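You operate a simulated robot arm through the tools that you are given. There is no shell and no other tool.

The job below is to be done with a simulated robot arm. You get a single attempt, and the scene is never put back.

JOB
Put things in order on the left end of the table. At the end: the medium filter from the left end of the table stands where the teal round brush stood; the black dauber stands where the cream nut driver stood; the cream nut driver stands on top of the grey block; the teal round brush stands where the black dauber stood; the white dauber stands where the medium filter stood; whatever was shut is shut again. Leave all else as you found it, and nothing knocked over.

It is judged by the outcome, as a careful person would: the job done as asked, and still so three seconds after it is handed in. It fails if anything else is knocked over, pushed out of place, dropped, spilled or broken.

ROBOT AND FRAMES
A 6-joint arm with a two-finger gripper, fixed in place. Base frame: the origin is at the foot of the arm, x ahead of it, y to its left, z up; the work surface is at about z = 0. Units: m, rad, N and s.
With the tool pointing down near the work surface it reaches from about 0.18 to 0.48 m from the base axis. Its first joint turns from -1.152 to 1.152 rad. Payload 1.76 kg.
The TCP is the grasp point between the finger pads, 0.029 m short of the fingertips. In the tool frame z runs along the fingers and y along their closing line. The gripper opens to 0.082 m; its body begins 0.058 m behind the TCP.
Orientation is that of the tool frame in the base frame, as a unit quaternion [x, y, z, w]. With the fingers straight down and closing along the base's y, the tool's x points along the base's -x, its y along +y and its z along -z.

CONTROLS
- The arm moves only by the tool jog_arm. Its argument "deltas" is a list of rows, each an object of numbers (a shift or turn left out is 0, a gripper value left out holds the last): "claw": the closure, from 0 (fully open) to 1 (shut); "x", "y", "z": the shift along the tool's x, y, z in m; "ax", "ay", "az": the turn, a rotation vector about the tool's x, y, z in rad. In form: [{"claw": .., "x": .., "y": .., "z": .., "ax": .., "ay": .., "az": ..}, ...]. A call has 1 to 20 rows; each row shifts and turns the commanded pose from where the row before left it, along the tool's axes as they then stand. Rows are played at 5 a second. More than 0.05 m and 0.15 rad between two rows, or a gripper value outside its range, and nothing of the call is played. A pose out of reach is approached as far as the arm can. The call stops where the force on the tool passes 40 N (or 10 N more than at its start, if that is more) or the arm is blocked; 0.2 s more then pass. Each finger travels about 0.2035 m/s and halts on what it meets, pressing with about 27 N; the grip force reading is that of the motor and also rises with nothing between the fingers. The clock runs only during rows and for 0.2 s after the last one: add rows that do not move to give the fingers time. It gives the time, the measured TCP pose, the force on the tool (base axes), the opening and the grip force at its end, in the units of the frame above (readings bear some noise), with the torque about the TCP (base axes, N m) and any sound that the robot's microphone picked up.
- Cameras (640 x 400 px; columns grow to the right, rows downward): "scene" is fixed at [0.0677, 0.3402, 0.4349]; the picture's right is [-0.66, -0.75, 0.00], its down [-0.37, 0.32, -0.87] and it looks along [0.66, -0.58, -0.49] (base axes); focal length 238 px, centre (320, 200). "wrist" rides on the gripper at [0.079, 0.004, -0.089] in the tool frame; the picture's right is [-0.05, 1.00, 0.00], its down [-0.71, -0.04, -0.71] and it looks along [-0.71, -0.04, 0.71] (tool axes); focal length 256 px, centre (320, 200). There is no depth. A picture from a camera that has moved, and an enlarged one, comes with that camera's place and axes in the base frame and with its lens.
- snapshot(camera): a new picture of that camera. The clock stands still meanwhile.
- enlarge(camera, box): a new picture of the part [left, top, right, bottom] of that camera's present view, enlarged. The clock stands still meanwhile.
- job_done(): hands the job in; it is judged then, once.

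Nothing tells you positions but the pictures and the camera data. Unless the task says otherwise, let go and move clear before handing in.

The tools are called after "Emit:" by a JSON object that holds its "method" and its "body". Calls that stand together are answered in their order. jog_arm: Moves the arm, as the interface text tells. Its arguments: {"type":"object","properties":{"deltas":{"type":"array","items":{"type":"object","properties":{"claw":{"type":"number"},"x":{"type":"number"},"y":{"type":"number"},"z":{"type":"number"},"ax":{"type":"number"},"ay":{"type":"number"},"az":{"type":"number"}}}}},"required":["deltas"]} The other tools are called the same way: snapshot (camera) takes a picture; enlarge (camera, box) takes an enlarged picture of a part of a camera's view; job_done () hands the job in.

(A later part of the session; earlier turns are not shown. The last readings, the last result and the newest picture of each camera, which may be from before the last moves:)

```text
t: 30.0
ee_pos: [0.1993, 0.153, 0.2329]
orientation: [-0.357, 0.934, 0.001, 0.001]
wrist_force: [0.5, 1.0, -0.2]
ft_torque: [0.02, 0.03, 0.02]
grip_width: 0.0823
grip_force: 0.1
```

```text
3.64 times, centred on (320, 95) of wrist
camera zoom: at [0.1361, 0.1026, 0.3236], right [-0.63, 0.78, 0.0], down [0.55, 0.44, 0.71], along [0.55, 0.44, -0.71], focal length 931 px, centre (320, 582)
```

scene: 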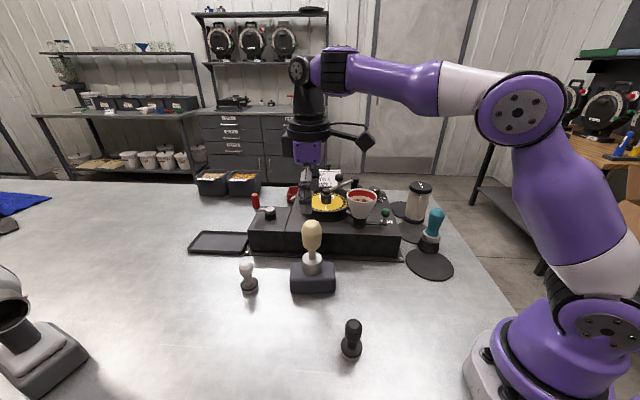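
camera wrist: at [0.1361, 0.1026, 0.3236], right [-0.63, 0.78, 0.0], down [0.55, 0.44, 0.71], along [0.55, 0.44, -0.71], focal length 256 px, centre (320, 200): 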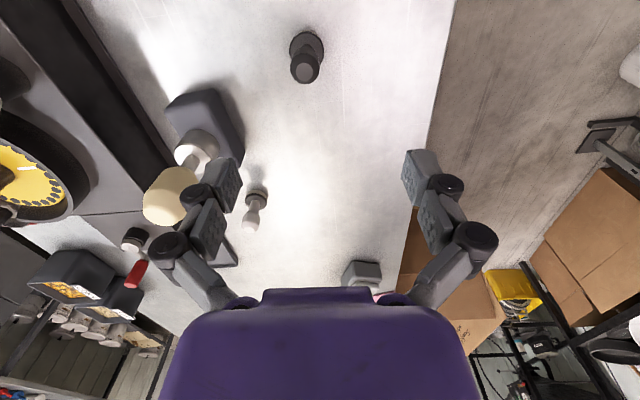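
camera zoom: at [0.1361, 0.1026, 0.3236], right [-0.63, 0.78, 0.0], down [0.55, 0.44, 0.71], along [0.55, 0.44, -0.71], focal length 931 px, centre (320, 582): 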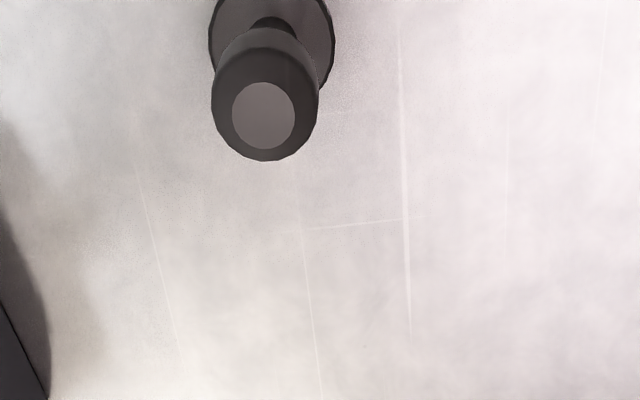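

The black dauber is at about (0.208, 0.142) with its top near 0.08. I'll shift 14 mm sideways and come down to just above it for a second look.

Emit:
{"method": "jog_arm", "body": {"deltas": [{"y": -0.014}, {"z": 0.03}, {"z": 0.03}, {"z": 0.03}, {"z": 0.015}, {}, {}]}}

Emit:
{"method": "snapshot", "body": {"camera": "wrist"}}

Emit:
{"method": "enlarge", "body": {"camera": "wrist", "box": [250, 80, 390, 190]}}

Emit:
{"method": "enlarge", "body": {"camera": "scene", "box": [290, 270, 420, 370]}}

```text
t: 31.6
ee_pos: [0.2115, 0.1412, 0.129]
orientation: [-0.356, 0.935, 0.001, -0.001]
wrist_force: [-0.3, 0.6, 0.0]
ft_torque: [0.0, 0.0, 0.0]
grip_width: 0.082
grip_force: 0.0
```

```text
taken
camera wrist: at [0.1485, 0.0922, 0.2195], right [-0.63, 0.78, 0.0], down [0.55, 0.44, 0.71], along [0.55, 0.44, -0.71], focal length 256 px, centre (320, 200)
```

wrist: 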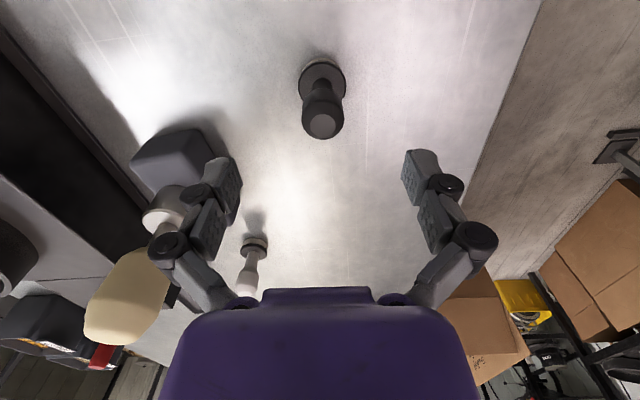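

```text
3.64 times, centred on (320, 135) of wrist
camera zoom: at [0.1485, 0.0922, 0.2195], right [-0.63, 0.78, 0.0], down [0.55, 0.44, 0.71], along [0.55, 0.44, -0.71], focal length 931 px, centre (320, 436)
```

zoom: 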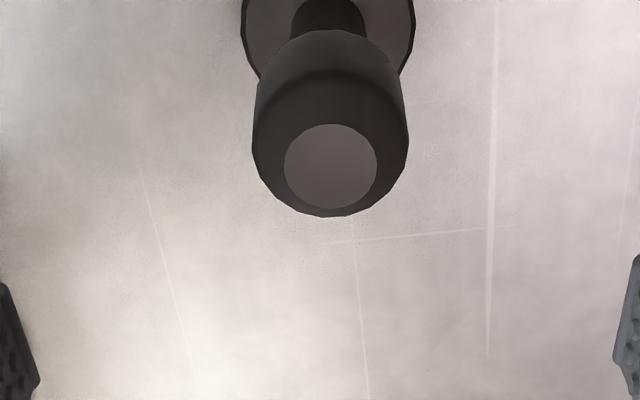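

```text
4.00 times, centred on (355, 320) of scene
camera zoom: at [0.0677, 0.3402, 0.4349], right [-0.66, -0.75, 0.0], down [-0.37, 0.32, -0.87], along [0.66, -0.58, -0.49], focal length 953 px, centre (180, -280)
```

zoom: 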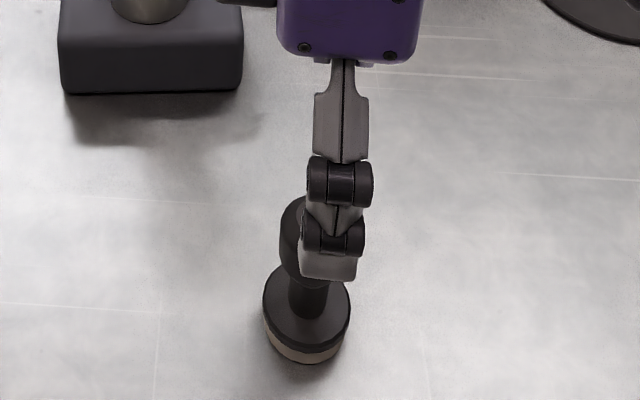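

The dauber is within 3 mm of the finger centre line. I'll correct, lower to about z = 0.065 and look before closing.

Emit:
{"method": "jog_arm", "body": {"deltas": [{"x": 0.0027, "y": 0.002}, {"z": 0.02}, {"z": 0.02}, {"z": 0.012}, {"z": 0.012}, {}, {}]}}

Emit:
{"method": "snapshot", "body": {"camera": "wrist"}}

Emit:
{"method": "enlarge", "body": {"camera": "scene", "box": [290, 270, 420, 370]}}

```text
t: 33.2
ee_pos: [0.2078, 0.1393, 0.0633]
orientation: [-0.356, 0.934, 0.001, 0.0]
wrist_force: [-0.4, 0.0, 0.8]
ft_torque: [0.01, -0.03, -0.03]
grip_width: 0.0819
grip_force: 0.2
```

```text
taken
camera wrist: at [0.1459, 0.0898, 0.1549], right [-0.63, 0.78, 0.0], down [0.55, 0.44, 0.71], along [0.55, 0.44, -0.71], focal length 256 px, centre (320, 200)
```

wrist: 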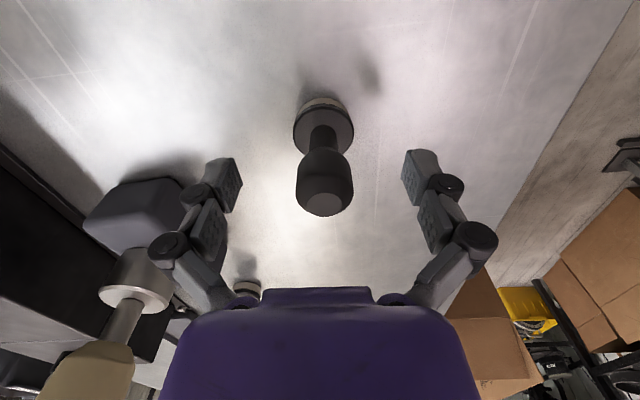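

```text
4.00 times, centred on (355, 320) of scene
camera zoom: at [0.0677, 0.3402, 0.4349], right [-0.66, -0.75, 0.0], down [-0.37, 0.32, -0.87], along [0.66, -0.58, -0.49], focal length 953 px, centre (180, -280)
```

zoom: 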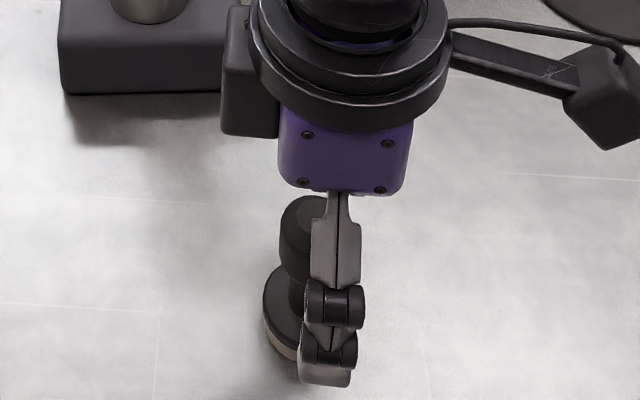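

Comparing the views, the dauber's axis is about 3–4 mm further out and its top nearer 0.073. I'll correct, lower 5 mm and close gradually.

Emit:
{"method": "jog_arm", "body": {"deltas": [{"x": -0.0035, "y": 0.0017}, {"z": 0.005}, {}, {"claw": 0.4}, {"claw": 0.55}, {"claw": 0.7}, {"claw": 1.0}, {}, {}]}}

Emit:
{"method": "snapshot", "body": {"camera": "wrist"}}

Emit:
{"method": "enlarge", "body": {"camera": "scene", "box": [290, 270, 420, 370]}}

```text
t: 35.2
ee_pos: [0.2093, 0.1413, 0.0603]
orientation: [-0.357, 0.934, 0.002, 0.001]
wrist_force: [-1.1, 0.1, 3.1]
ft_torque: [0.0, 0.0, 0.01]
grip_width: 0.0257
grip_force: 27.4
```

```text
taken
camera wrist: at [0.1469, 0.0928, 0.1511], right [-0.63, 0.78, 0.0], down [0.55, 0.44, 0.71], along [0.55, 0.44, -0.71], focal length 256 px, centre (320, 200)
```

wrist: 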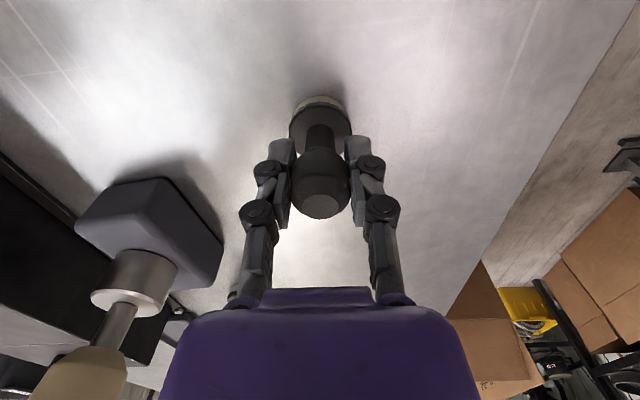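

```text
4.00 times, centred on (355, 320) of scene
camera zoom: at [0.0677, 0.3402, 0.4349], right [-0.66, -0.75, 0.0], down [-0.37, 0.32, -0.87], along [0.66, -0.58, -0.49], focal length 953 px, centre (180, -280)
```

zoom: 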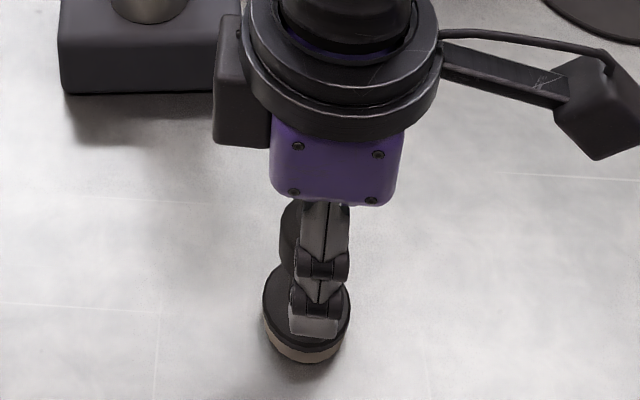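

The dauber is gripped at 25.7 mm. I'll lift it 30 mm and carry it radially out to the cream driver's old place, staying low because of the reach limit.

Emit:
{"method": "jog_arm", "body": {"deltas": [{"z": -0.01}, {"z": -0.01}, {"z": -0.012}, {}, {"x": -0.0365, "y": 0.0052}, {"x": -0.0365, "y": 0.0052}, {"x": -0.0365, "y": 0.0052}, {"x": -0.0365, "y": 0.0052}, {"x": -0.0365, "y": 0.0052}, {"x": -0.0365, "y": 0.0053}, {}, {}]}}

Emit:
{"method": "snapshot", "body": {"camera": "wrist"}}

Emit:
{"method": "snapshot", "body": {"camera": "scene"}}

```text
t: 37.8
ee_pos: [0.3528, 0.3101, 0.0941]
orientation: [-0.357, 0.934, 0.001, 0.0]
wrist_force: [-0.3, 0.0, -1.3]
ft_torque: [-0.01, -0.06, 0.0]
grip_width: 0.0259
grip_force: 26.8
```

```text
taken
camera wrist: at [0.2897, 0.2603, 0.1843], right [-0.63, 0.78, 0.0], down [0.55, 0.44, 0.71], along [0.55, 0.44, -0.71], focal length 256 px, centre (320, 200)
```

wrist: 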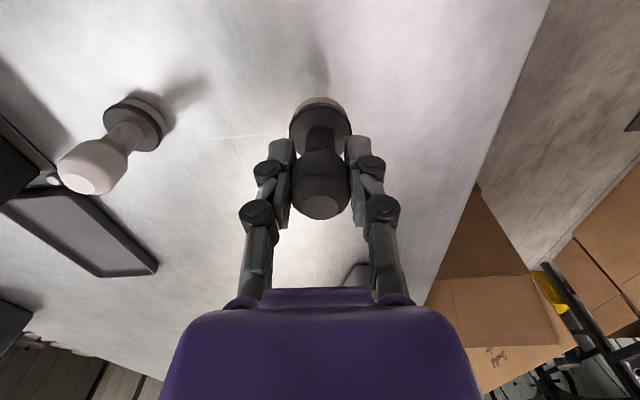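

```text
taken
```

scene: 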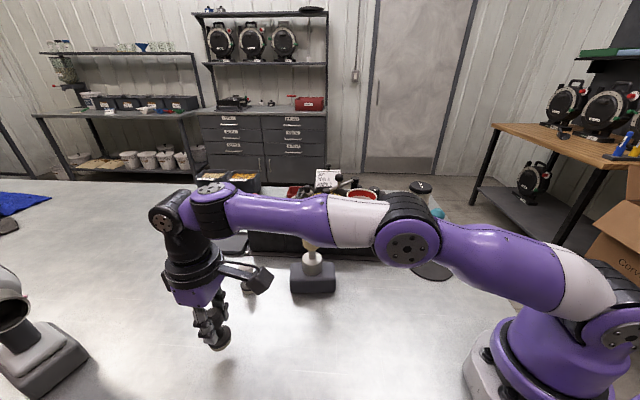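

It is over the cream driver's old place. I'll lower in steps until it touches the table.

Emit:
{"method": "jog_arm", "body": {"deltas": [{"x": -0.001, "y": 0.0015, "z": 0.01}, {"z": 0.01}, {"z": 0.008}, {}, {}]}}

Emit:
{"method": "jog_arm", "body": {"deltas": [{"z": 0.002}, {"z": 0.002}, {}]}}

```text
t: 39.0
ee_pos: [0.3507, 0.3141, 0.0662]
orientation: [-0.356, 0.934, 0.0, 0.0]
wrist_force: [0.6, 0.2, -0.2]
ft_torque: [0.01, -0.01, -0.03]
grip_width: 0.0257
grip_force: 27.1
```

```text
t: 39.8
ee_pos: [0.3515, 0.3136, 0.0606]
orientation: [-0.357, 0.934, 0.001, 0.0]
wrist_force: [0.0, 0.8, 0.3]
ft_torque: [-0.02, 0.02, 0.02]
grip_width: 0.026
grip_force: 26.9
```

Emit:
{"method": "enlarge", "body": {"camera": "scene", "box": [170, 250, 400, 390]}}

Emit:
{"method": "jog_arm", "body": {"deltas": [{"y": -0.001, "z": 0.001}, {}, {}]}}

```text
2.78 times, centred on (285, 320) of scene
camera zoom: at [0.0677, 0.3402, 0.4349], right [-0.66, -0.75, 0.0], down [-0.37, 0.32, -0.87], along [0.66, -0.58, -0.49], focal length 663 px, centre (417, -134)
```

zoom: 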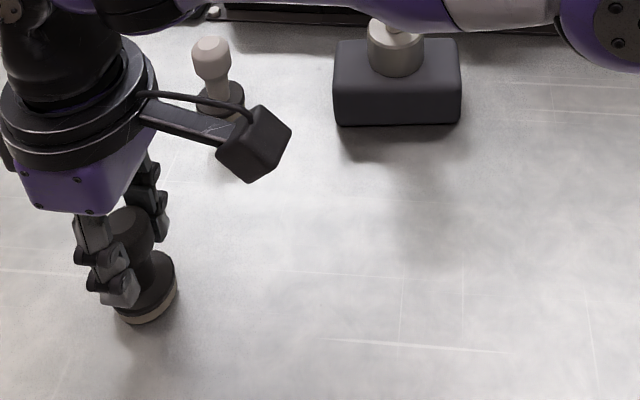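

```text
t: 40.6
ee_pos: [0.3523, 0.3135, 0.0592]
orientation: [-0.357, 0.934, 0.001, 0.0]
wrist_force: [-3.2, 1.1, 11.7]
ft_torque: [-0.04, 0.07, -0.02]
grip_width: 0.0261
grip_force: 27.7
```

The dauber is down, and its base matches the cream driver's old spot in the scene view. I'll release and back out radially with the fingers open.

Emit:
{"method": "jog_arm", "body": {"deltas": [{"z": -0.0008}, {"claw": 0.6}, {"claw": 0.4}, {"claw": 0.0}, {}, {}]}}

Emit:
{"method": "snapshot", "body": {"camera": "wrist"}}

Emit:
{"method": "enlarge", "body": {"camera": "scene", "box": [170, 250, 400, 390]}}

```text
t: 42.0
ee_pos: [0.3526, 0.3142, 0.0591]
orientation: [-0.357, 0.934, 0.0, 0.0]
wrist_force: [0.2, 0.9, -0.4]
ft_torque: [0.02, 0.02, 0.01]
grip_width: 0.0821
grip_force: 0.1
```

```text
taken
camera wrist: at [0.2897, 0.2641, 0.1505], right [-0.63, 0.78, 0.0], down [0.55, 0.44, 0.71], along [0.55, 0.44, -0.71], focal length 256 px, centre (320, 200)
```

wrist: 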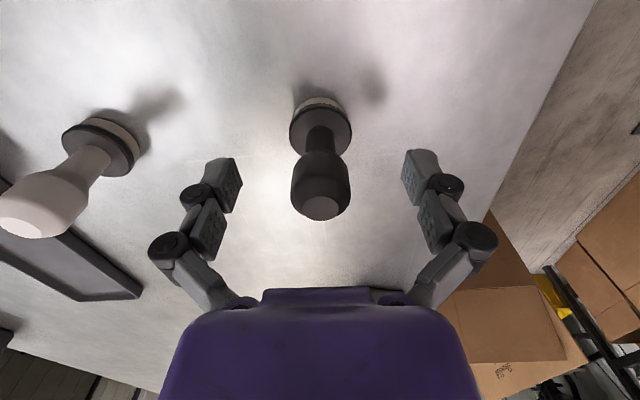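

```text
2.78 times, centred on (285, 320) of scene
camera zoom: at [0.0677, 0.3402, 0.4349], right [-0.66, -0.75, 0.0], down [-0.37, 0.32, -0.87], along [0.66, -0.58, -0.49], focal length 663 px, centre (417, -134)
```

zoom: 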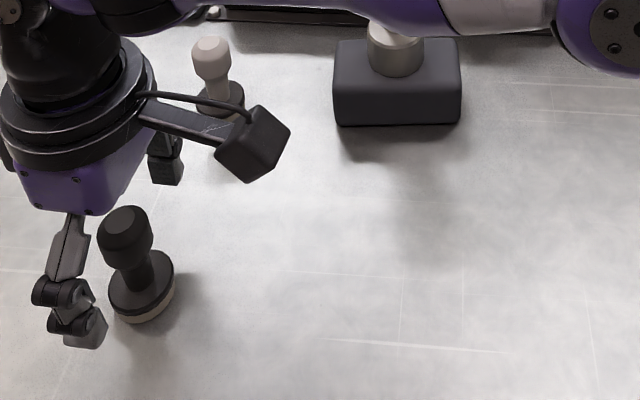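

The black dauber stands free. I'll back out, rise, and swing across at height toward the teal brush with the fingers lined up so as to stay clear of the machine.

Emit:
{"method": "jog_arm", "body": {"deltas": [{"x": 0.02}, {"x": 0.03}, {"x": 0.03}, {"z": -0.03}, {"z": -0.03}, {"z": -0.03}, {"z": -0.03}, {"z": -0.03}, {"z": -0.025}, {"az": -0.146}, {}]}}

Emit:
{"method": "snapshot", "body": {"camera": "scene"}}

```text
t: 44.4
ee_pos: [0.2926, 0.2595, 0.2355]
orientation: [-0.424, 0.906, 0.001, 0.001]
wrist_force: [0.3, 0.3, -0.3]
ft_torque: [-0.03, 0.0, 0.02]
grip_width: 0.0822
grip_force: 0.2
```

```text
taken
```

scene: 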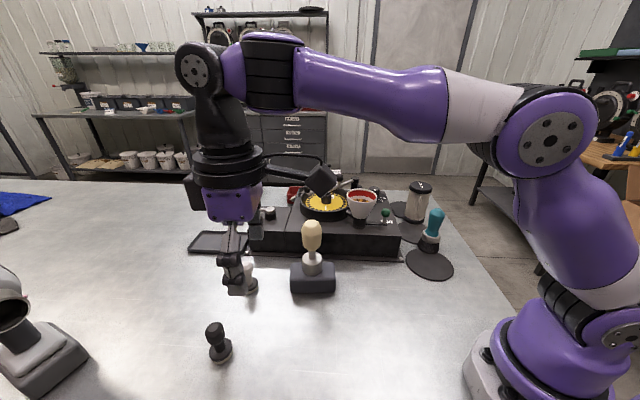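

Emit:
{"method": "jog_arm", "body": {"deltas": [{"x": 0.0306, "y": -0.0219}, {"x": 0.0306, "y": -0.0219}, {"x": 0.0306, "y": -0.0219}, {"x": 0.0306, "y": -0.0219}, {"x": 0.0306, "y": -0.0219}, {"x": 0.0306, "y": -0.0219}, {"x": 0.0306, "y": -0.0219}, {"x": 0.0306, "y": -0.0219}, {"x": 0.0306, "y": -0.0219}, {"x": 0.0306, "y": -0.0219}, {}, {}]}}

Emit:
{"method": "snapshot", "body": {"camera": "wrist"}}

Emit:
{"method": "snapshot", "body": {"camera": "scene"}}

```text
t: 47.0
ee_pos: [0.2618, -0.1181, 0.2336]
orientation: [-0.424, 0.906, 0.001, 0.0]
wrist_force: [-0.2, -0.3, 0.0]
ft_torque: [0.04, -0.02, -0.04]
grip_width: 0.0821
grip_force: 0.1
```

```text
taken
camera wrist: at [0.2073, -0.1757, 0.3227], right [-0.73, 0.68, 0.0], down [0.48, 0.52, 0.71], along [0.48, 0.52, -0.71], focal length 256 px, centre (320, 200)
```

wrist: 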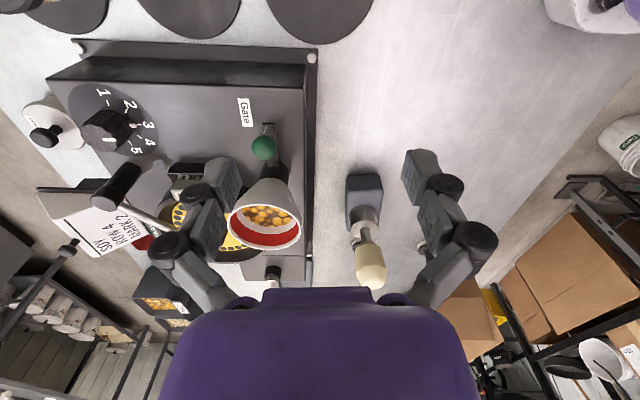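

```text
taken
```

scene: 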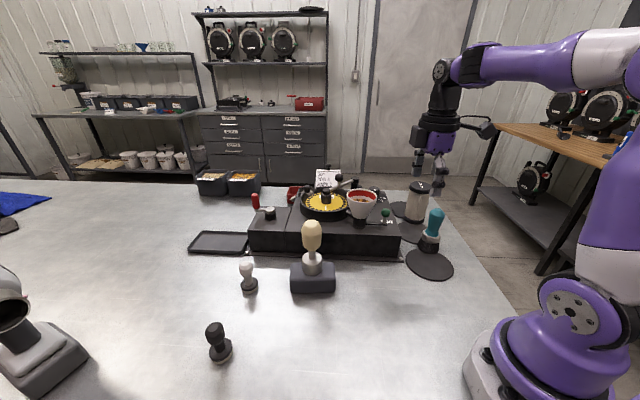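

The hand is near the machine's end, but the brush is just above the camera's view. I'll shift over the brush.

Emit:
{"method": "jog_arm", "body": {"deltas": [{"x": 0.0238, "y": -0.0157}, {"x": 0.0238, "y": -0.0157}, {"x": 0.0238, "y": -0.0157}, {}, {}]}}

Emit:
{"method": "snapshot", "body": {"camera": "wrist"}}

Emit:
{"method": "enlarge", "body": {"camera": "wrist", "box": [230, 0, 410, 130]}}

Emit:
{"method": "enlarge", "body": {"camera": "wrist", "box": [60, 0, 260, 130]}}

```text
t: 48.2
ee_pos: [0.2542, -0.2031, 0.2314]
orientation: [-0.423, 0.906, 0.0, 0.001]
wrist_force: [-0.3, -1.3, 0.2]
ft_torque: [-0.03, 0.0, -0.01]
grip_width: 0.0816
grip_force: 0.0
```

```text
taken
camera wrist: at [0.2001, -0.2612, 0.3225], right [-0.73, 0.68, 0.0], down [0.48, 0.52, 0.71], along [0.48, 0.52, -0.71], focal length 256 px, centre (320, 200)
```

wrist: 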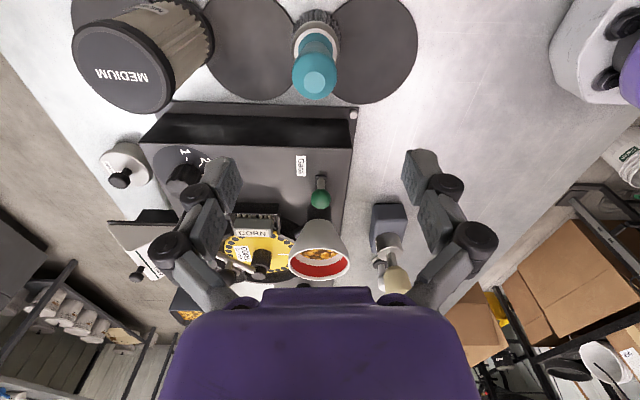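

```text
3.08 times, centred on (320, 65) of wrist
camera zoom: at [0.2001, -0.2612, 0.3225], right [-0.73, 0.68, 0.0], down [0.48, 0.52, 0.71], along [0.48, 0.52, -0.71], focal length 788 px, centre (320, 615)
```

zoom: 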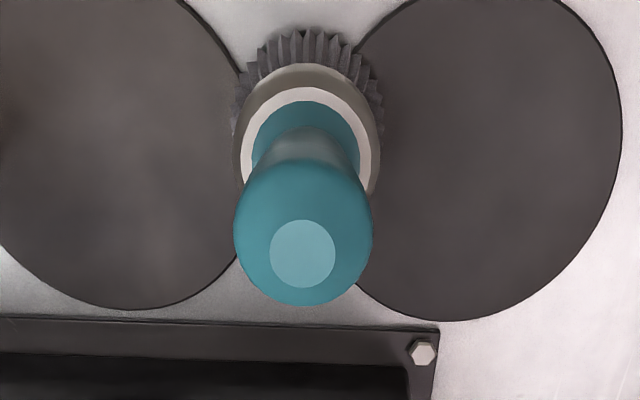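

```text
3.08 times, centred on (160, 65) of wrist
camera zoom: at [0.2001, -0.2612, 0.3225], right [-0.73, 0.68, 0.0], down [0.48, 0.52, 0.71], along [0.48, 0.52, -0.71], focal length 788 px, centre (812, 615)
```

zoom: 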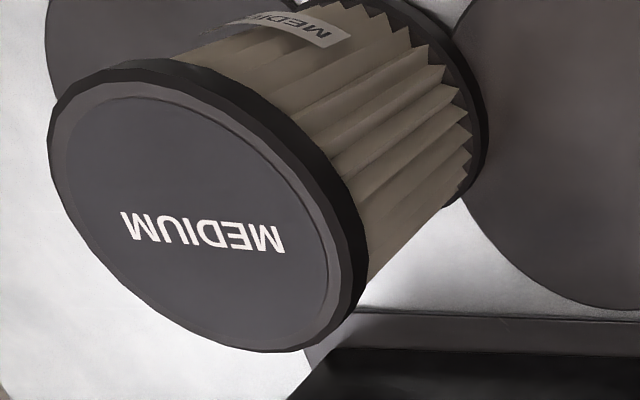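

The brush is centred at about (0.250, -0.2135), top near 0.136, standing between two flat discs. The filter stands the same way further along. I'll line up over the brush and come partway down for a second view.

Emit:
{"method": "jog_arm", "body": {"deltas": [{"x": 0.0105, "y": -0.0035}, {"z": 0.03}, {"z": 0.025}, {}, {}]}}

Emit:
{"method": "snapshot", "body": {"camera": "wrist"}}

Emit:
{"method": "enlarge", "body": {"camera": "scene", "box": [380, 150, 500, 290]}}

```text
t: 49.4
ee_pos: [0.251, -0.2114, 0.1782]
orientation: [-0.423, 0.906, 0.001, 0.0]
wrist_force: [-0.9, 0.2, 0.1]
ft_torque: [-0.01, 0.0, 0.01]
grip_width: 0.0819
grip_force: 0.0
```

```text
taken
camera wrist: at [0.1969, -0.269, 0.269], right [-0.73, 0.68, 0.0], down [0.48, 0.52, 0.71], along [0.48, 0.52, -0.71], focal length 256 px, centre (320, 200)
```

wrist: 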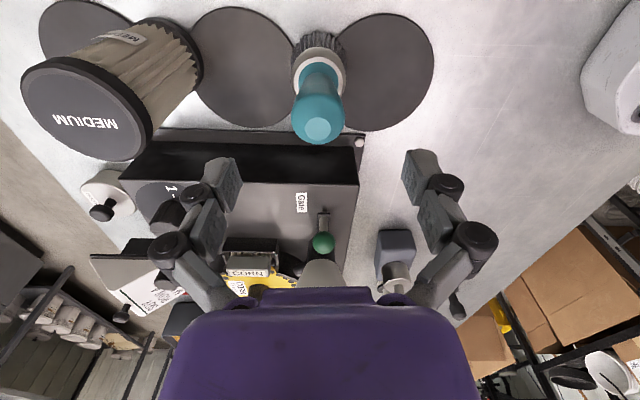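

```text
2.86 times, centred on (440, 220) of scene
camera zoom: at [0.0677, 0.3402, 0.4349], right [-0.66, -0.75, 0.0], down [-0.37, 0.32, -0.87], along [0.66, -0.58, -0.49], focal length 681 px, centre (-23, 143)
```

zoom: 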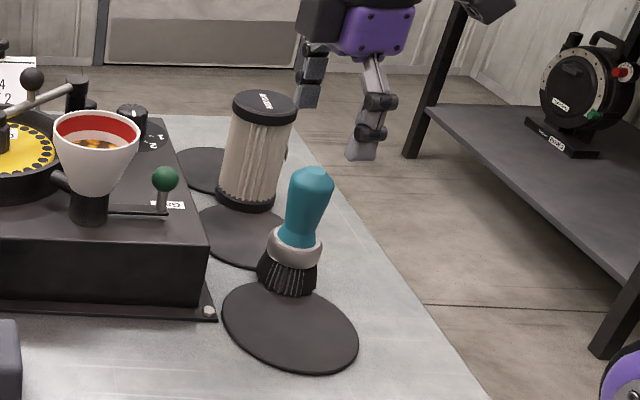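

Emit:
{"method": "enlarge", "body": {"camera": "wrist", "box": [230, 10, 410, 150]}}

Emit:
{"method": "enlarge", "body": {"camera": "wrist", "box": [10, 0, 230, 170]}}

```text
2.86 times, centred on (320, 80) of wrist
camera zoom: at [0.1969, -0.269, 0.269], right [-0.73, 0.68, 0.0], down [0.48, 0.52, 0.71], along [0.48, 0.52, -0.71], focal length 731 px, centre (320, 543)
```

zoom: 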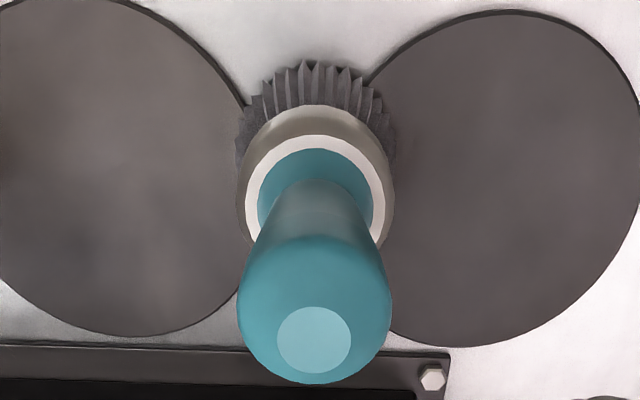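

```text
2.35 times, centred on (120, 85) of wrist
camera zoom: at [0.1969, -0.269, 0.269], right [-0.73, 0.68, 0.0], down [0.48, 0.52, 0.71], along [0.48, 0.52, -0.71], focal length 602 px, centre (791, 471)
```

zoom: 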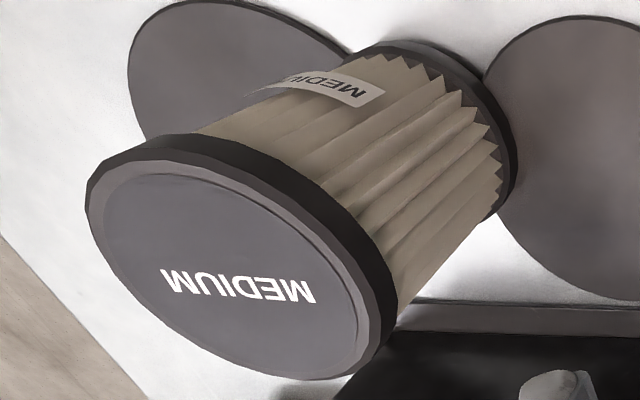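

Both views agree to within about 2 mm. I'll descend around the handle and check before closing.

Emit:
{"method": "jog_arm", "body": {"deltas": [{"x": 0.0013, "y": -0.001}, {"z": 0.025}, {"z": 0.025}, {"z": 0.02}, {"z": 0.01}, {}, {}]}}

Emit:
{"method": "snapshot", "body": {"camera": "wrist"}}

Emit:
{"method": "enlarge", "body": {"camera": "scene", "box": [380, 180, 480, 280]}}

```text
t: 51.0
ee_pos: [0.2523, -0.2125, 0.1004]
orientation: [-0.423, 0.906, 0.001, -0.001]
wrist_force: [0.7, -0.3, -0.4]
ft_torque: [0.0, 0.03, -0.02]
grip_width: 0.0822
grip_force: 0.0
```

```text
taken
camera wrist: at [0.1968, -0.2697, 0.1903], right [-0.73, 0.68, 0.0], down [0.48, 0.52, 0.71], along [0.48, 0.52, -0.71], focal length 256 px, centre (320, 200)
```

wrist: 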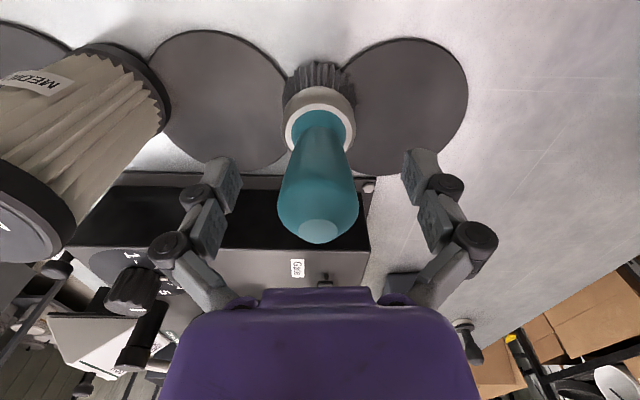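

```text
4.00 times, centred on (430, 230) of scene
camera zoom: at [0.0677, 0.3402, 0.4349], right [-0.66, -0.75, 0.0], down [-0.37, 0.32, -0.87], along [0.66, -0.58, -0.49], focal length 953 px, centre (-120, 80)
```

zoom: 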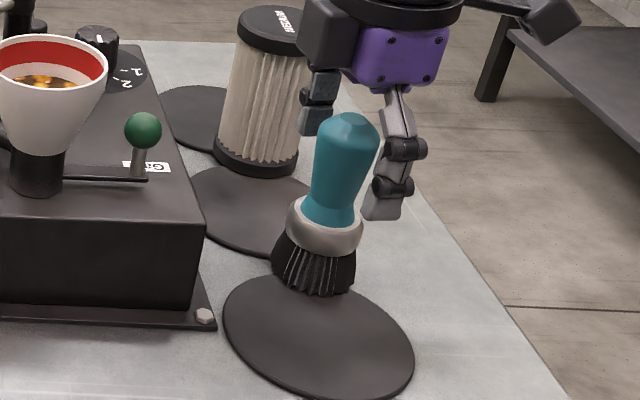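

The handle is well between the pads. I'll close gradually.

Emit:
{"method": "jog_arm", "body": {"deltas": [{"claw": 0.35}, {"claw": 0.5}, {"claw": 0.65}, {"claw": 1.0}, {}, {}]}}

Emit:
{"method": "snapshot", "body": {"camera": "wrist"}}

Emit:
{"method": "enlarge", "body": {"camera": "scene", "box": [380, 180, 480, 280]}}

```text
t: 52.4
ee_pos: [0.2517, -0.2116, 0.0996]
orientation: [-0.423, 0.906, 0.0, 0.001]
wrist_force: [2.2, -0.3, 3.6]
ft_torque: [-0.01, -0.11, 0.0]
grip_width: 0.0336
grip_force: 26.7
```

```text
taken
camera wrist: at [0.1969, -0.2697, 0.1905], right [-0.73, 0.68, 0.0], down [0.48, 0.52, 0.71], along [0.48, 0.52, -0.71], focal length 256 px, centre (320, 200)
```

wrist: 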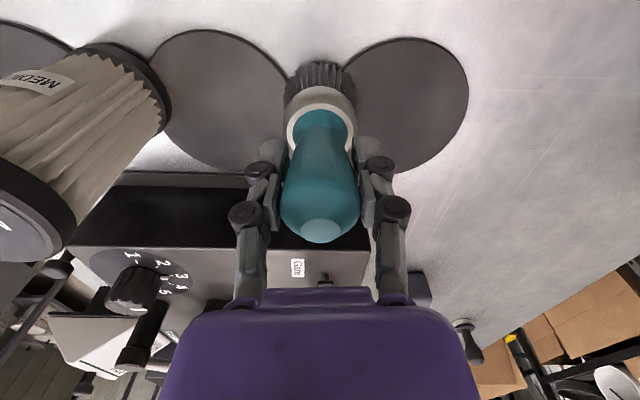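

```text
4.00 times, centred on (430, 230) of scene
camera zoom: at [0.0677, 0.3403, 0.4349], right [-0.66, -0.75, 0.0], down [-0.37, 0.32, -0.87], along [0.66, -0.58, -0.49], focal length 953 px, centre (-120, 80)
```

zoom: 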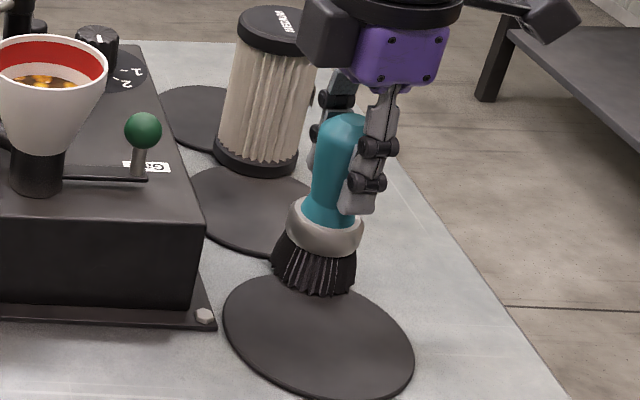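

The brush is held at 33.6 mm. I'll lift it straight up and carry it across to the black dauber's old place.

Emit:
{"method": "jog_arm", "body": {"deltas": [{"z": -0.01}, {"z": -0.015}, {"z": -0.025}, {"z": -0.03}, {"z": -0.03}, {}]}}

Emit:
{"method": "snapshot", "body": {"camera": "scene"}}

Emit:
{"method": "snapshot", "body": {"camera": "wrist"}}

```text
t: 53.8
ee_pos: [0.252, -0.2122, 0.2097]
orientation: [-0.423, 0.906, 0.001, 0.001]
wrist_force: [-0.3, -1.6, -0.5]
ft_torque: [0.02, 0.03, 0.03]
grip_width: 0.0331
grip_force: 26.8
```

```text
taken
```

scene: 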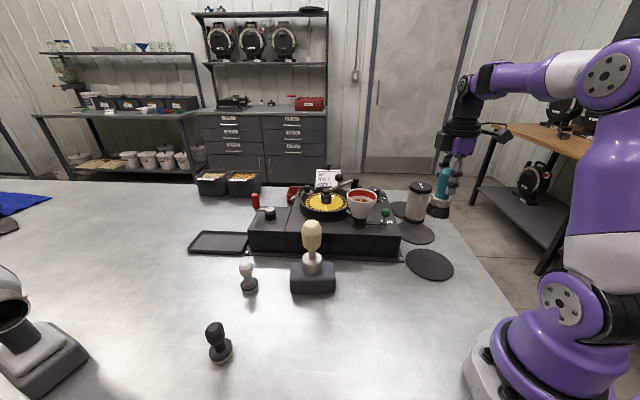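

```text
taken
camera wrist: at [0.1981, -0.2696, 0.2992], right [-0.73, 0.68, 0.0], down [0.48, 0.52, 0.71], along [0.48, 0.52, -0.71], focal length 256 px, centre (320, 200)
```

wrist: 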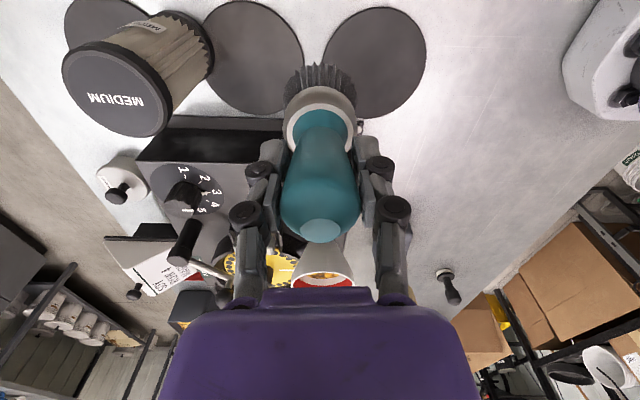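

Emit:
{"method": "enlarge", "body": {"camera": "scene", "box": [380, 180, 480, 280]}}

Emit:
{"method": "jog_arm", "body": {"deltas": [{"x": -0.0244, "y": 0.026}, {"x": -0.0244, "y": 0.026}, {"x": -0.0244, "y": 0.026}, {"x": -0.0244, "y": 0.026}, {"x": -0.0244, "y": 0.026}, {"x": -0.0244, "y": 0.026}, {"x": -0.0244, "y": 0.026}, {"x": -0.0244, "y": 0.026}, {"x": -0.0244, "y": 0.026}, {"x": -0.0244, "y": 0.026}, {}, {}]}}

Emit:
{"method": "snapshot", "body": {"camera": "scene"}}

Emit:
{"method": "snapshot", "body": {"camera": "wrist"}}

```text
4.00 times, centred on (430, 230) of scene
camera zoom: at [0.0677, 0.3402, 0.4349], right [-0.66, -0.75, 0.0], down [-0.37, 0.32, -0.87], along [0.66, -0.58, -0.49], focal length 953 px, centre (-120, 80)
```

zoom: 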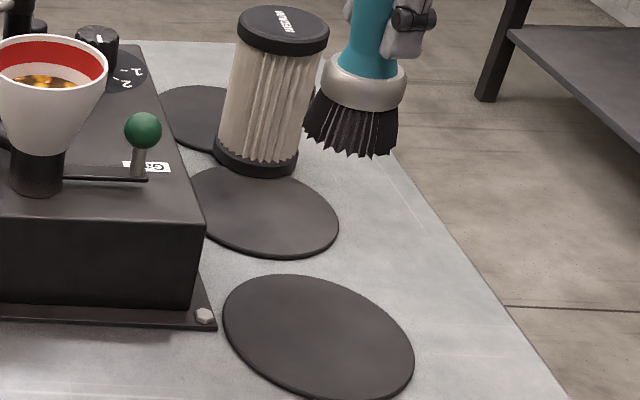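

```text
t: 56.4
ee_pos: [0.2088, 0.1427, 0.2105]
orientation: [-0.424, 0.906, 0.0, 0.0]
wrist_force: [-0.4, 1.0, -0.5]
ft_torque: [0.01, 0.0, -0.03]
grip_width: 0.0334
grip_force: 26.8
```

```text
taken
```

scene: 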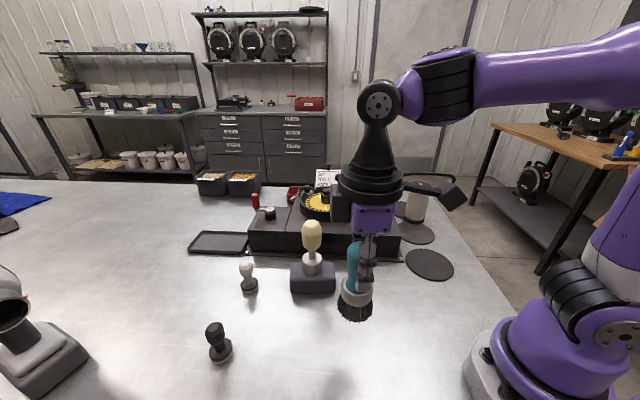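

```text
taken
camera wrist: at [0.1552, 0.0853, 0.3008], right [-0.73, 0.68, 0.0], down [0.48, 0.52, 0.71], along [0.48, 0.52, -0.71], focal length 256 px, centre (320, 200)
```

wrist: 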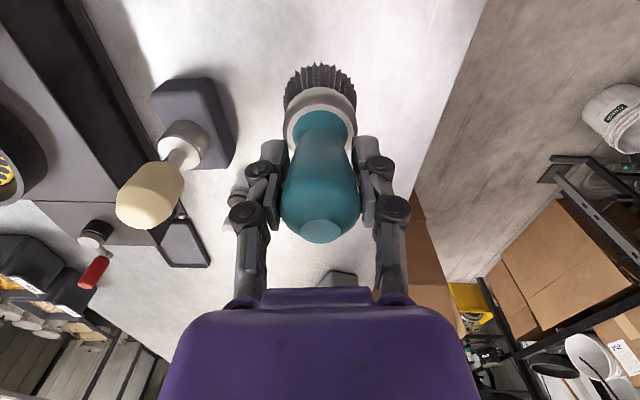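

It hangs over the black dauber's old place. I'll lower it to just above the table.

Emit:
{"method": "jog_arm", "body": {"deltas": [{"z": 0.03}, {"z": 0.03}, {"z": 0.025}, {"z": 0.015}, {"z": 0.006}, {}, {}]}}

Emit:
{"method": "enlarge", "body": {"camera": "scene", "box": [170, 250, 400, 390]}}

Emit:
{"method": "jog_arm", "body": {"deltas": [{"z": 0.002}, {}]}}

```text
t: 58.0
ee_pos: [0.2081, 0.1424, 0.105]
orientation: [-0.423, 0.906, 0.001, 0.001]
wrist_force: [-0.1, -0.5, -1.4]
ft_torque: [0.01, -0.02, -0.05]
grip_width: 0.0334
grip_force: 27.3
```

```text
2.78 times, centred on (285, 320) of scene
camera zoom: at [0.0677, 0.3402, 0.4349], right [-0.66, -0.75, 0.0], down [-0.37, 0.32, -0.87], along [0.66, -0.58, -0.49], focal length 663 px, centre (417, -134)
```

zoom: 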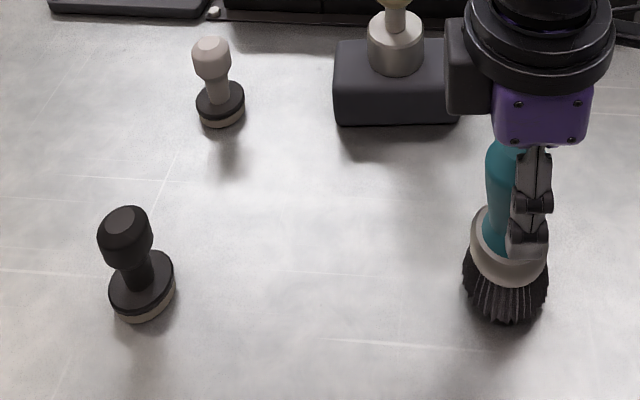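

```text
t: 58.6
ee_pos: [0.2079, 0.1412, 0.1018]
orientation: [-0.424, 0.906, 0.001, 0.0]
wrist_force: [-0.3, 0.7, -1.1]
ft_torque: [0.0, 0.03, 0.0]
grip_width: 0.0332
grip_force: 26.9
```

Emit:
{"method": "jog_arm", "body": {"deltas": [{"z": 0.0015}, {}]}}

Emit:
{"method": "jog_arm", "body": {"deltas": [{"z": 0.0012}, {}]}}

```text
t: 59.2
ee_pos: [0.2081, 0.1432, 0.1003]
orientation: [-0.423, 0.906, 0.0, -0.001]
wrist_force: [-0.1, 0.2, -0.9]
ft_torque: [0.0, 0.04, 0.01]
grip_width: 0.0335
grip_force: 26.8
```

```text
t: 59.8
ee_pos: [0.2081, 0.1428, 0.0991]
orientation: [-0.424, 0.906, 0.001, -0.001]
wrist_force: [-0.3, 0.1, -1.0]
ft_torque: [0.0, -0.02, -0.01]
grip_width: 0.0336
grip_force: 26.7
```

Emit:
{"method": "jog_arm", "body": {"deltas": [{"z": 0.0012}, {}]}}

Emit:
{"method": "enlarge", "body": {"camera": "scene", "box": [300, 280, 400, 380]}}

```text
t: 60.4
ee_pos: [0.208, 0.1418, 0.0979]
orientation: [-0.423, 0.906, 0.0, -0.001]
wrist_force: [-0.8, 1.1, -0.6]
ft_torque: [0.02, 0.02, -0.04]
grip_width: 0.0337
grip_force: 27.0
```

```text
4.00 times, centred on (350, 330) of scene
camera zoom: at [0.0677, 0.3402, 0.4349], right [-0.66, -0.75, 0.0], down [-0.37, 0.32, -0.87], along [0.66, -0.58, -0.49], focal length 953 px, centre (200, -320)
```

zoom: 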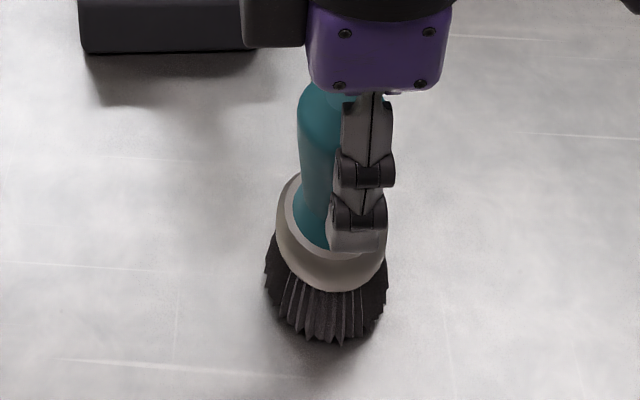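

Emit:
{"method": "jog_arm", "body": {"deltas": [{"z": 0.001}, {}]}}

Emit:
{"method": "jog_arm", "body": {"deltas": [{"z": 0.001}, {}]}}

```text
t: 61.0
ee_pos: [0.2097, 0.1425, 0.0984]
orientation: [-0.423, 0.906, 0.001, 0.0]
wrist_force: [-0.1, 0.3, -0.3]
ft_torque: [0.04, 0.0, 0.01]
grip_width: 0.0335
grip_force: 26.9
```

```text
t: 61.6
ee_pos: [0.2077, 0.142, 0.0973]
orientation: [-0.424, 0.906, 0.001, -0.001]
wrist_force: [0.2, -0.2, -0.4]
ft_torque: [-0.02, 0.01, -0.01]
grip_width: 0.0334
grip_force: 26.8
```

Emit:
{"method": "jog_arm", "body": {"deltas": [{"z": 0.001}, {}, {}]}}

Emit:
{"method": "jog_arm", "body": {"deltas": [{"z": 0.001}, {}, {}]}}

```text
t: 62.4
ee_pos: [0.2078, 0.1422, 0.0958]
orientation: [-0.423, 0.906, 0.001, 0.001]
wrist_force: [-0.6, 0.0, 3.8]
ft_torque: [-0.03, 0.04, 0.0]
grip_width: 0.0333
grip_force: 27.0
```

```text
t: 63.2
ee_pos: [0.2086, 0.1421, 0.0947]
orientation: [-0.423, 0.906, 0.001, 0.002]
wrist_force: [-1.0, -0.8, 18.8]
ft_torque: [0.07, -0.02, -0.1]
grip_width: 0.0338
grip_force: 27.0
```

It is firmly down now. I'll ease off 1 mm and release.

Emit:
{"method": "jog_arm", "body": {"deltas": [{"z": -0.001}, {"claw": 0.5}, {"claw": 0.35}, {"claw": 0.0}, {}, {}]}}

Emit:
{"method": "enlarge", "body": {"camera": "scene", "box": [290, 260, 420, 380]}}

Emit:
{"method": "snapshot", "body": {"camera": "wrist"}}

```text
t: 64.6
ee_pos: [0.2075, 0.1422, 0.0966]
orientation: [-0.424, 0.906, 0.001, 0.0]
wrist_force: [0.5, 0.2, -0.3]
ft_torque: [0.01, -0.02, -0.01]
grip_width: 0.0819
grip_force: 0.0
```

```text
3.33 times, centred on (355, 320) of scene
camera zoom: at [0.0677, 0.3402, 0.4349], right [-0.66, -0.75, 0.0], down [-0.37, 0.32, -0.87], along [0.66, -0.58, -0.49], focal length 794 px, centre (203, -200)
```

zoom: 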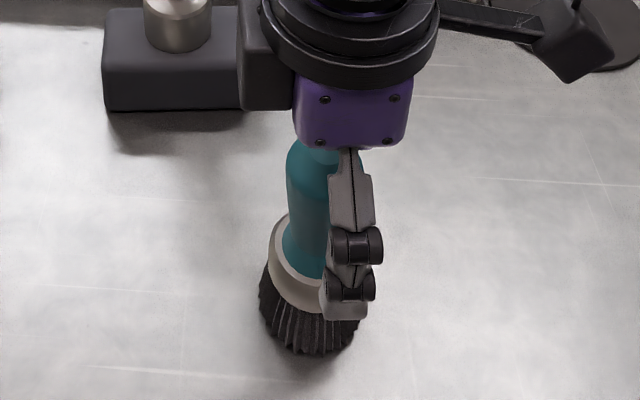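

```text
taken
camera wrist: at [0.1533, 0.0834, 0.1861], right [-0.73, 0.68, 0.0], down [0.48, 0.52, 0.71], along [0.48, 0.52, -0.71], focal length 256 px, centre (320, 200)
```

wrist: 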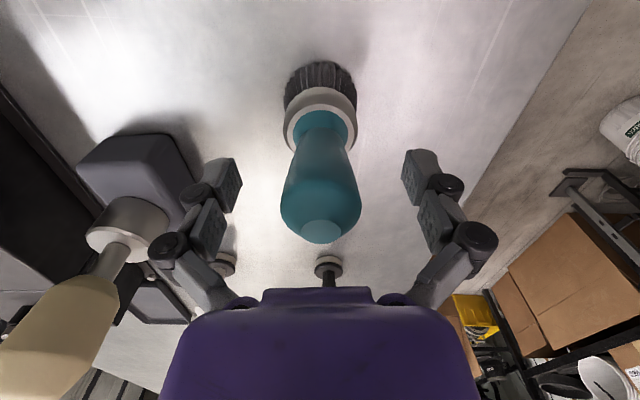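

The brush stands by itself. I'll rise clear, turn the hand, and swing over to the filter side.

Emit:
{"method": "jog_arm", "body": {"deltas": [{"z": -0.015}, {"z": -0.025}, {"z": -0.03}, {"z": -0.03}, {"z": -0.032}, {"az": 0.1422}, {"az": 0.1422}, {"az": 0.1422}, {"az": 0.1422}, {"az": 0.1422}, {"az": 0.1422}, {"az": 0.1422}, {"az": 0.1422}, {"az": 0.1422}, {"az": 0.1422}, {"az": 0.1422}, {}]}}

Emit:
{"method": "snapshot", "body": {"camera": "scene"}}

```text
t: 68.2
ee_pos: [0.2077, 0.1428, 0.2267]
orientation: [0.339, 0.941, 0.001, 0.0]
wrist_force: [0.3, 0.2, -0.4]
ft_torque: [-0.01, 0.03, 0.0]
grip_width: 0.0819
grip_force: 0.0
```

```text
taken
```

scene: 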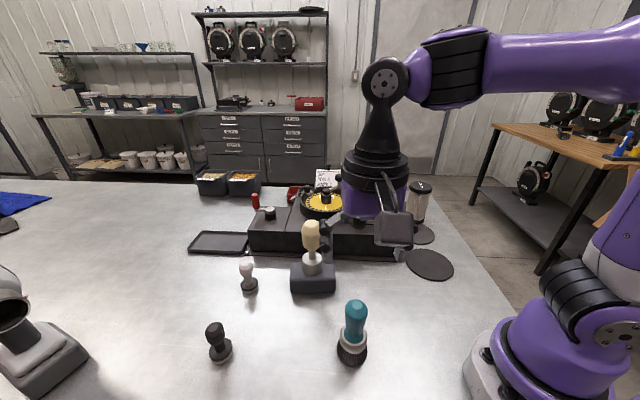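

Emit:
{"method": "jog_arm", "body": {"deltas": [{"x": -0.0272, "y": -0.0226}, {"x": -0.0272, "y": -0.0226}, {"x": -0.0272, "y": -0.0226}, {"x": -0.0272, "y": -0.0226}, {"x": -0.0272, "y": -0.0226}, {"x": -0.0272, "y": -0.0226}, {"x": -0.0272, "y": -0.0226}, {"x": -0.0272, "y": -0.0226}, {"x": -0.0272, "y": -0.0226}, {"x": -0.0272, "y": -0.0226}, {"x": -0.0272, "y": -0.0226}, {}, {}]}}

Emit:
{"method": "snapshot", "body": {"camera": "wrist"}}

Emit:
{"method": "snapshot", "body": {"camera": "scene"}}

Emit:
{"method": "enlarge", "body": {"camera": "wrist", "box": [220, 40, 420, 170]}}

```text
t: 71.0
ee_pos: [0.2798, -0.2396, 0.2277]
orientation: [0.338, 0.941, 0.0, 0.001]
wrist_force: [0.6, 0.0, 0.7]
ft_torque: [-0.02, -0.01, -0.02]
grip_width: 0.0821
grip_force: 0.0
```

```text
taken
camera wrist: at [0.2193, -0.1858, 0.318], right [0.68, 0.74, 0.0], down [0.52, -0.48, 0.71], along [0.52, -0.48, -0.71], focal length 256 px, centre (320, 200)
```

wrist: 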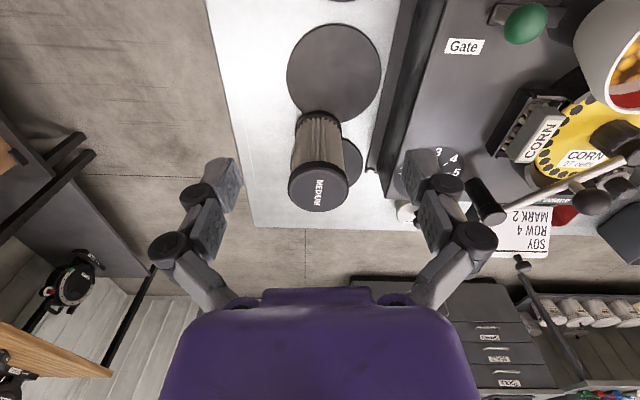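

```text
taken
```

scene: 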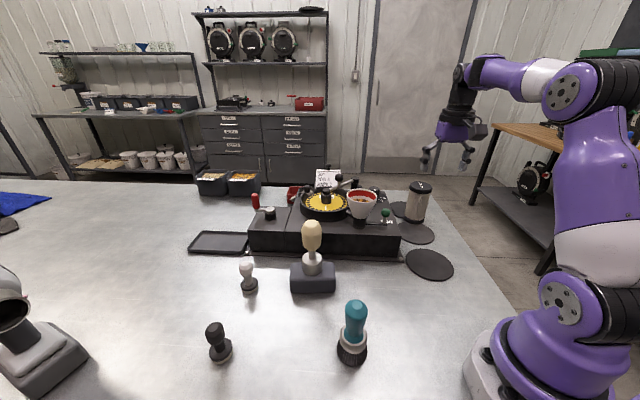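

```text
3.08 times, centred on (320, 105) of wrist
camera zoom: at [0.2193, -0.1858, 0.318], right [0.68, 0.74, 0.0], down [0.52, -0.48, 0.71], along [0.52, -0.48, -0.71], focal length 788 px, centre (320, 492)
```

zoom: 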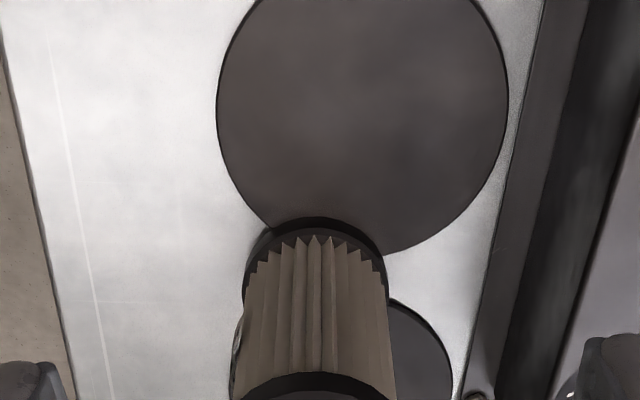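

The filter is at about (0.352, -0.312), 65 mm across, top near 0.117. There is 30 mm or more to the machine on the finger side. I'll line up, descend short of it to cap height, and check before sliding on.

Emit:
{"method": "jog_arm", "body": {"deltas": [{"y": -0.0095}, {"z": 0.03}, {"z": 0.03}, {"z": 0.03}, {"z": 0.028}, {}, {}]}}

Emit:
{"method": "snapshot", "body": {"camera": "wrist"}}

Emit:
{"method": "enlarge", "body": {"camera": "scene", "box": [380, 150, 500, 290]}}

```text
t: 72.6
ee_pos: [0.2738, -0.2462, 0.1061]
orientation: [0.338, 0.941, 0.002, 0.0]
wrist_force: [-1.0, -0.6, -0.5]
ft_torque: [0.0, 0.0, -0.02]
grip_width: 0.082
grip_force: 0.1
```

```text
taken
camera wrist: at [0.214, -0.1929, 0.197], right [0.68, 0.74, 0.0], down [0.52, -0.48, 0.71], along [0.52, -0.48, -0.71], focal length 256 px, centre (320, 200)
```

wrist: 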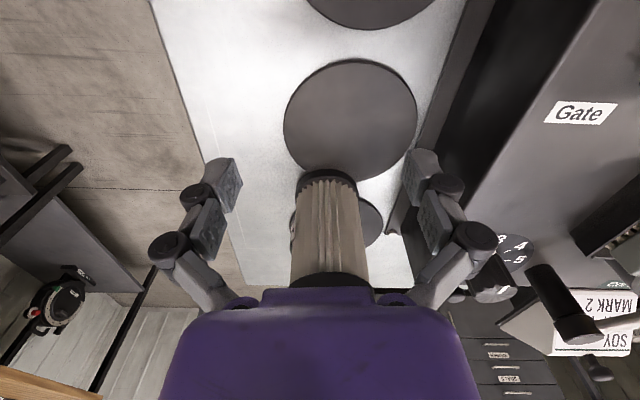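

```text
2.86 times, centred on (440, 220) of scene
camera zoom: at [0.0677, 0.3402, 0.4349], right [-0.66, -0.75, 0.0], down [-0.37, 0.32, -0.87], along [0.66, -0.58, -0.49], focal length 681 px, centre (-23, 143)
```

zoom: 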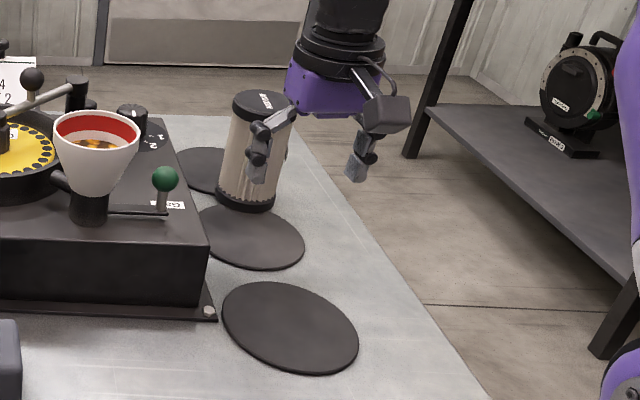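

Geometry checks out: the filter is again at (0.352, -0.312), in line with the hand. I'll slide most of the way out and look again.

Emit:
{"method": "jog_arm", "body": {"deltas": [{"x": -0.02}, {"x": -0.02}, {"x": -0.015}, {}, {}]}}

Emit:
{"method": "snapshot", "body": {"camera": "wrist"}}

Emit:
{"method": "enlarge", "body": {"camera": "scene", "box": [380, 150, 480, 250]}}

```text
t: 73.8
ee_pos: [0.3167, -0.2821, 0.1089]
orientation: [0.338, 0.941, 0.001, 0.0]
wrist_force: [0.4, -0.3, 0.2]
ft_torque: [-0.02, -0.03, -0.01]
grip_width: 0.082
grip_force: 0.2
```

```text
taken
camera wrist: at [0.2572, -0.2286, 0.1976], right [0.68, 0.74, 0.0], down [0.52, -0.48, 0.71], along [0.52, -0.48, -0.71], focal length 256 px, centre (320, 200)
```

wrist: 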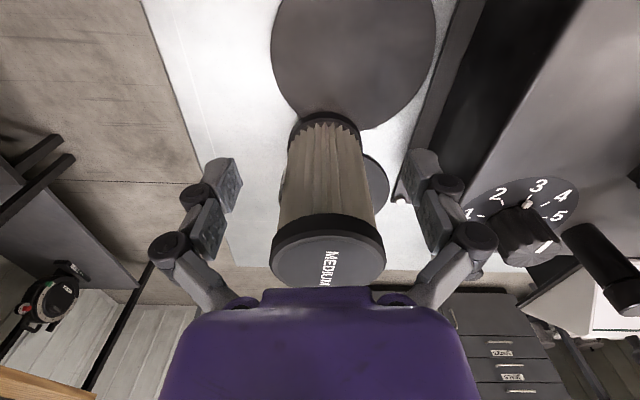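

```text
4.00 times, centred on (430, 200) of scene
camera zoom: at [0.0677, 0.3402, 0.4349], right [-0.66, -0.75, 0.0], down [-0.37, 0.32, -0.87], along [0.66, -0.58, -0.49], focal length 953 px, centre (-120, 200)
```

zoom: 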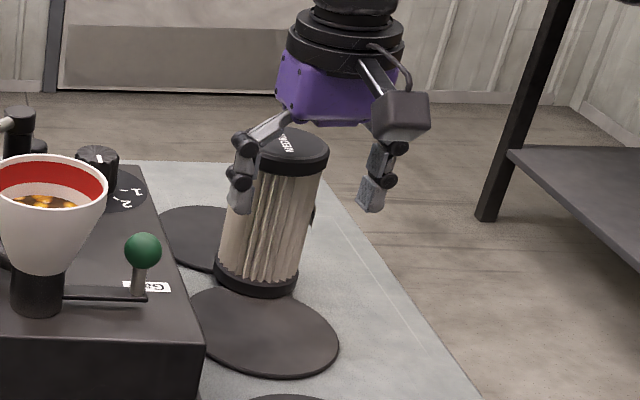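

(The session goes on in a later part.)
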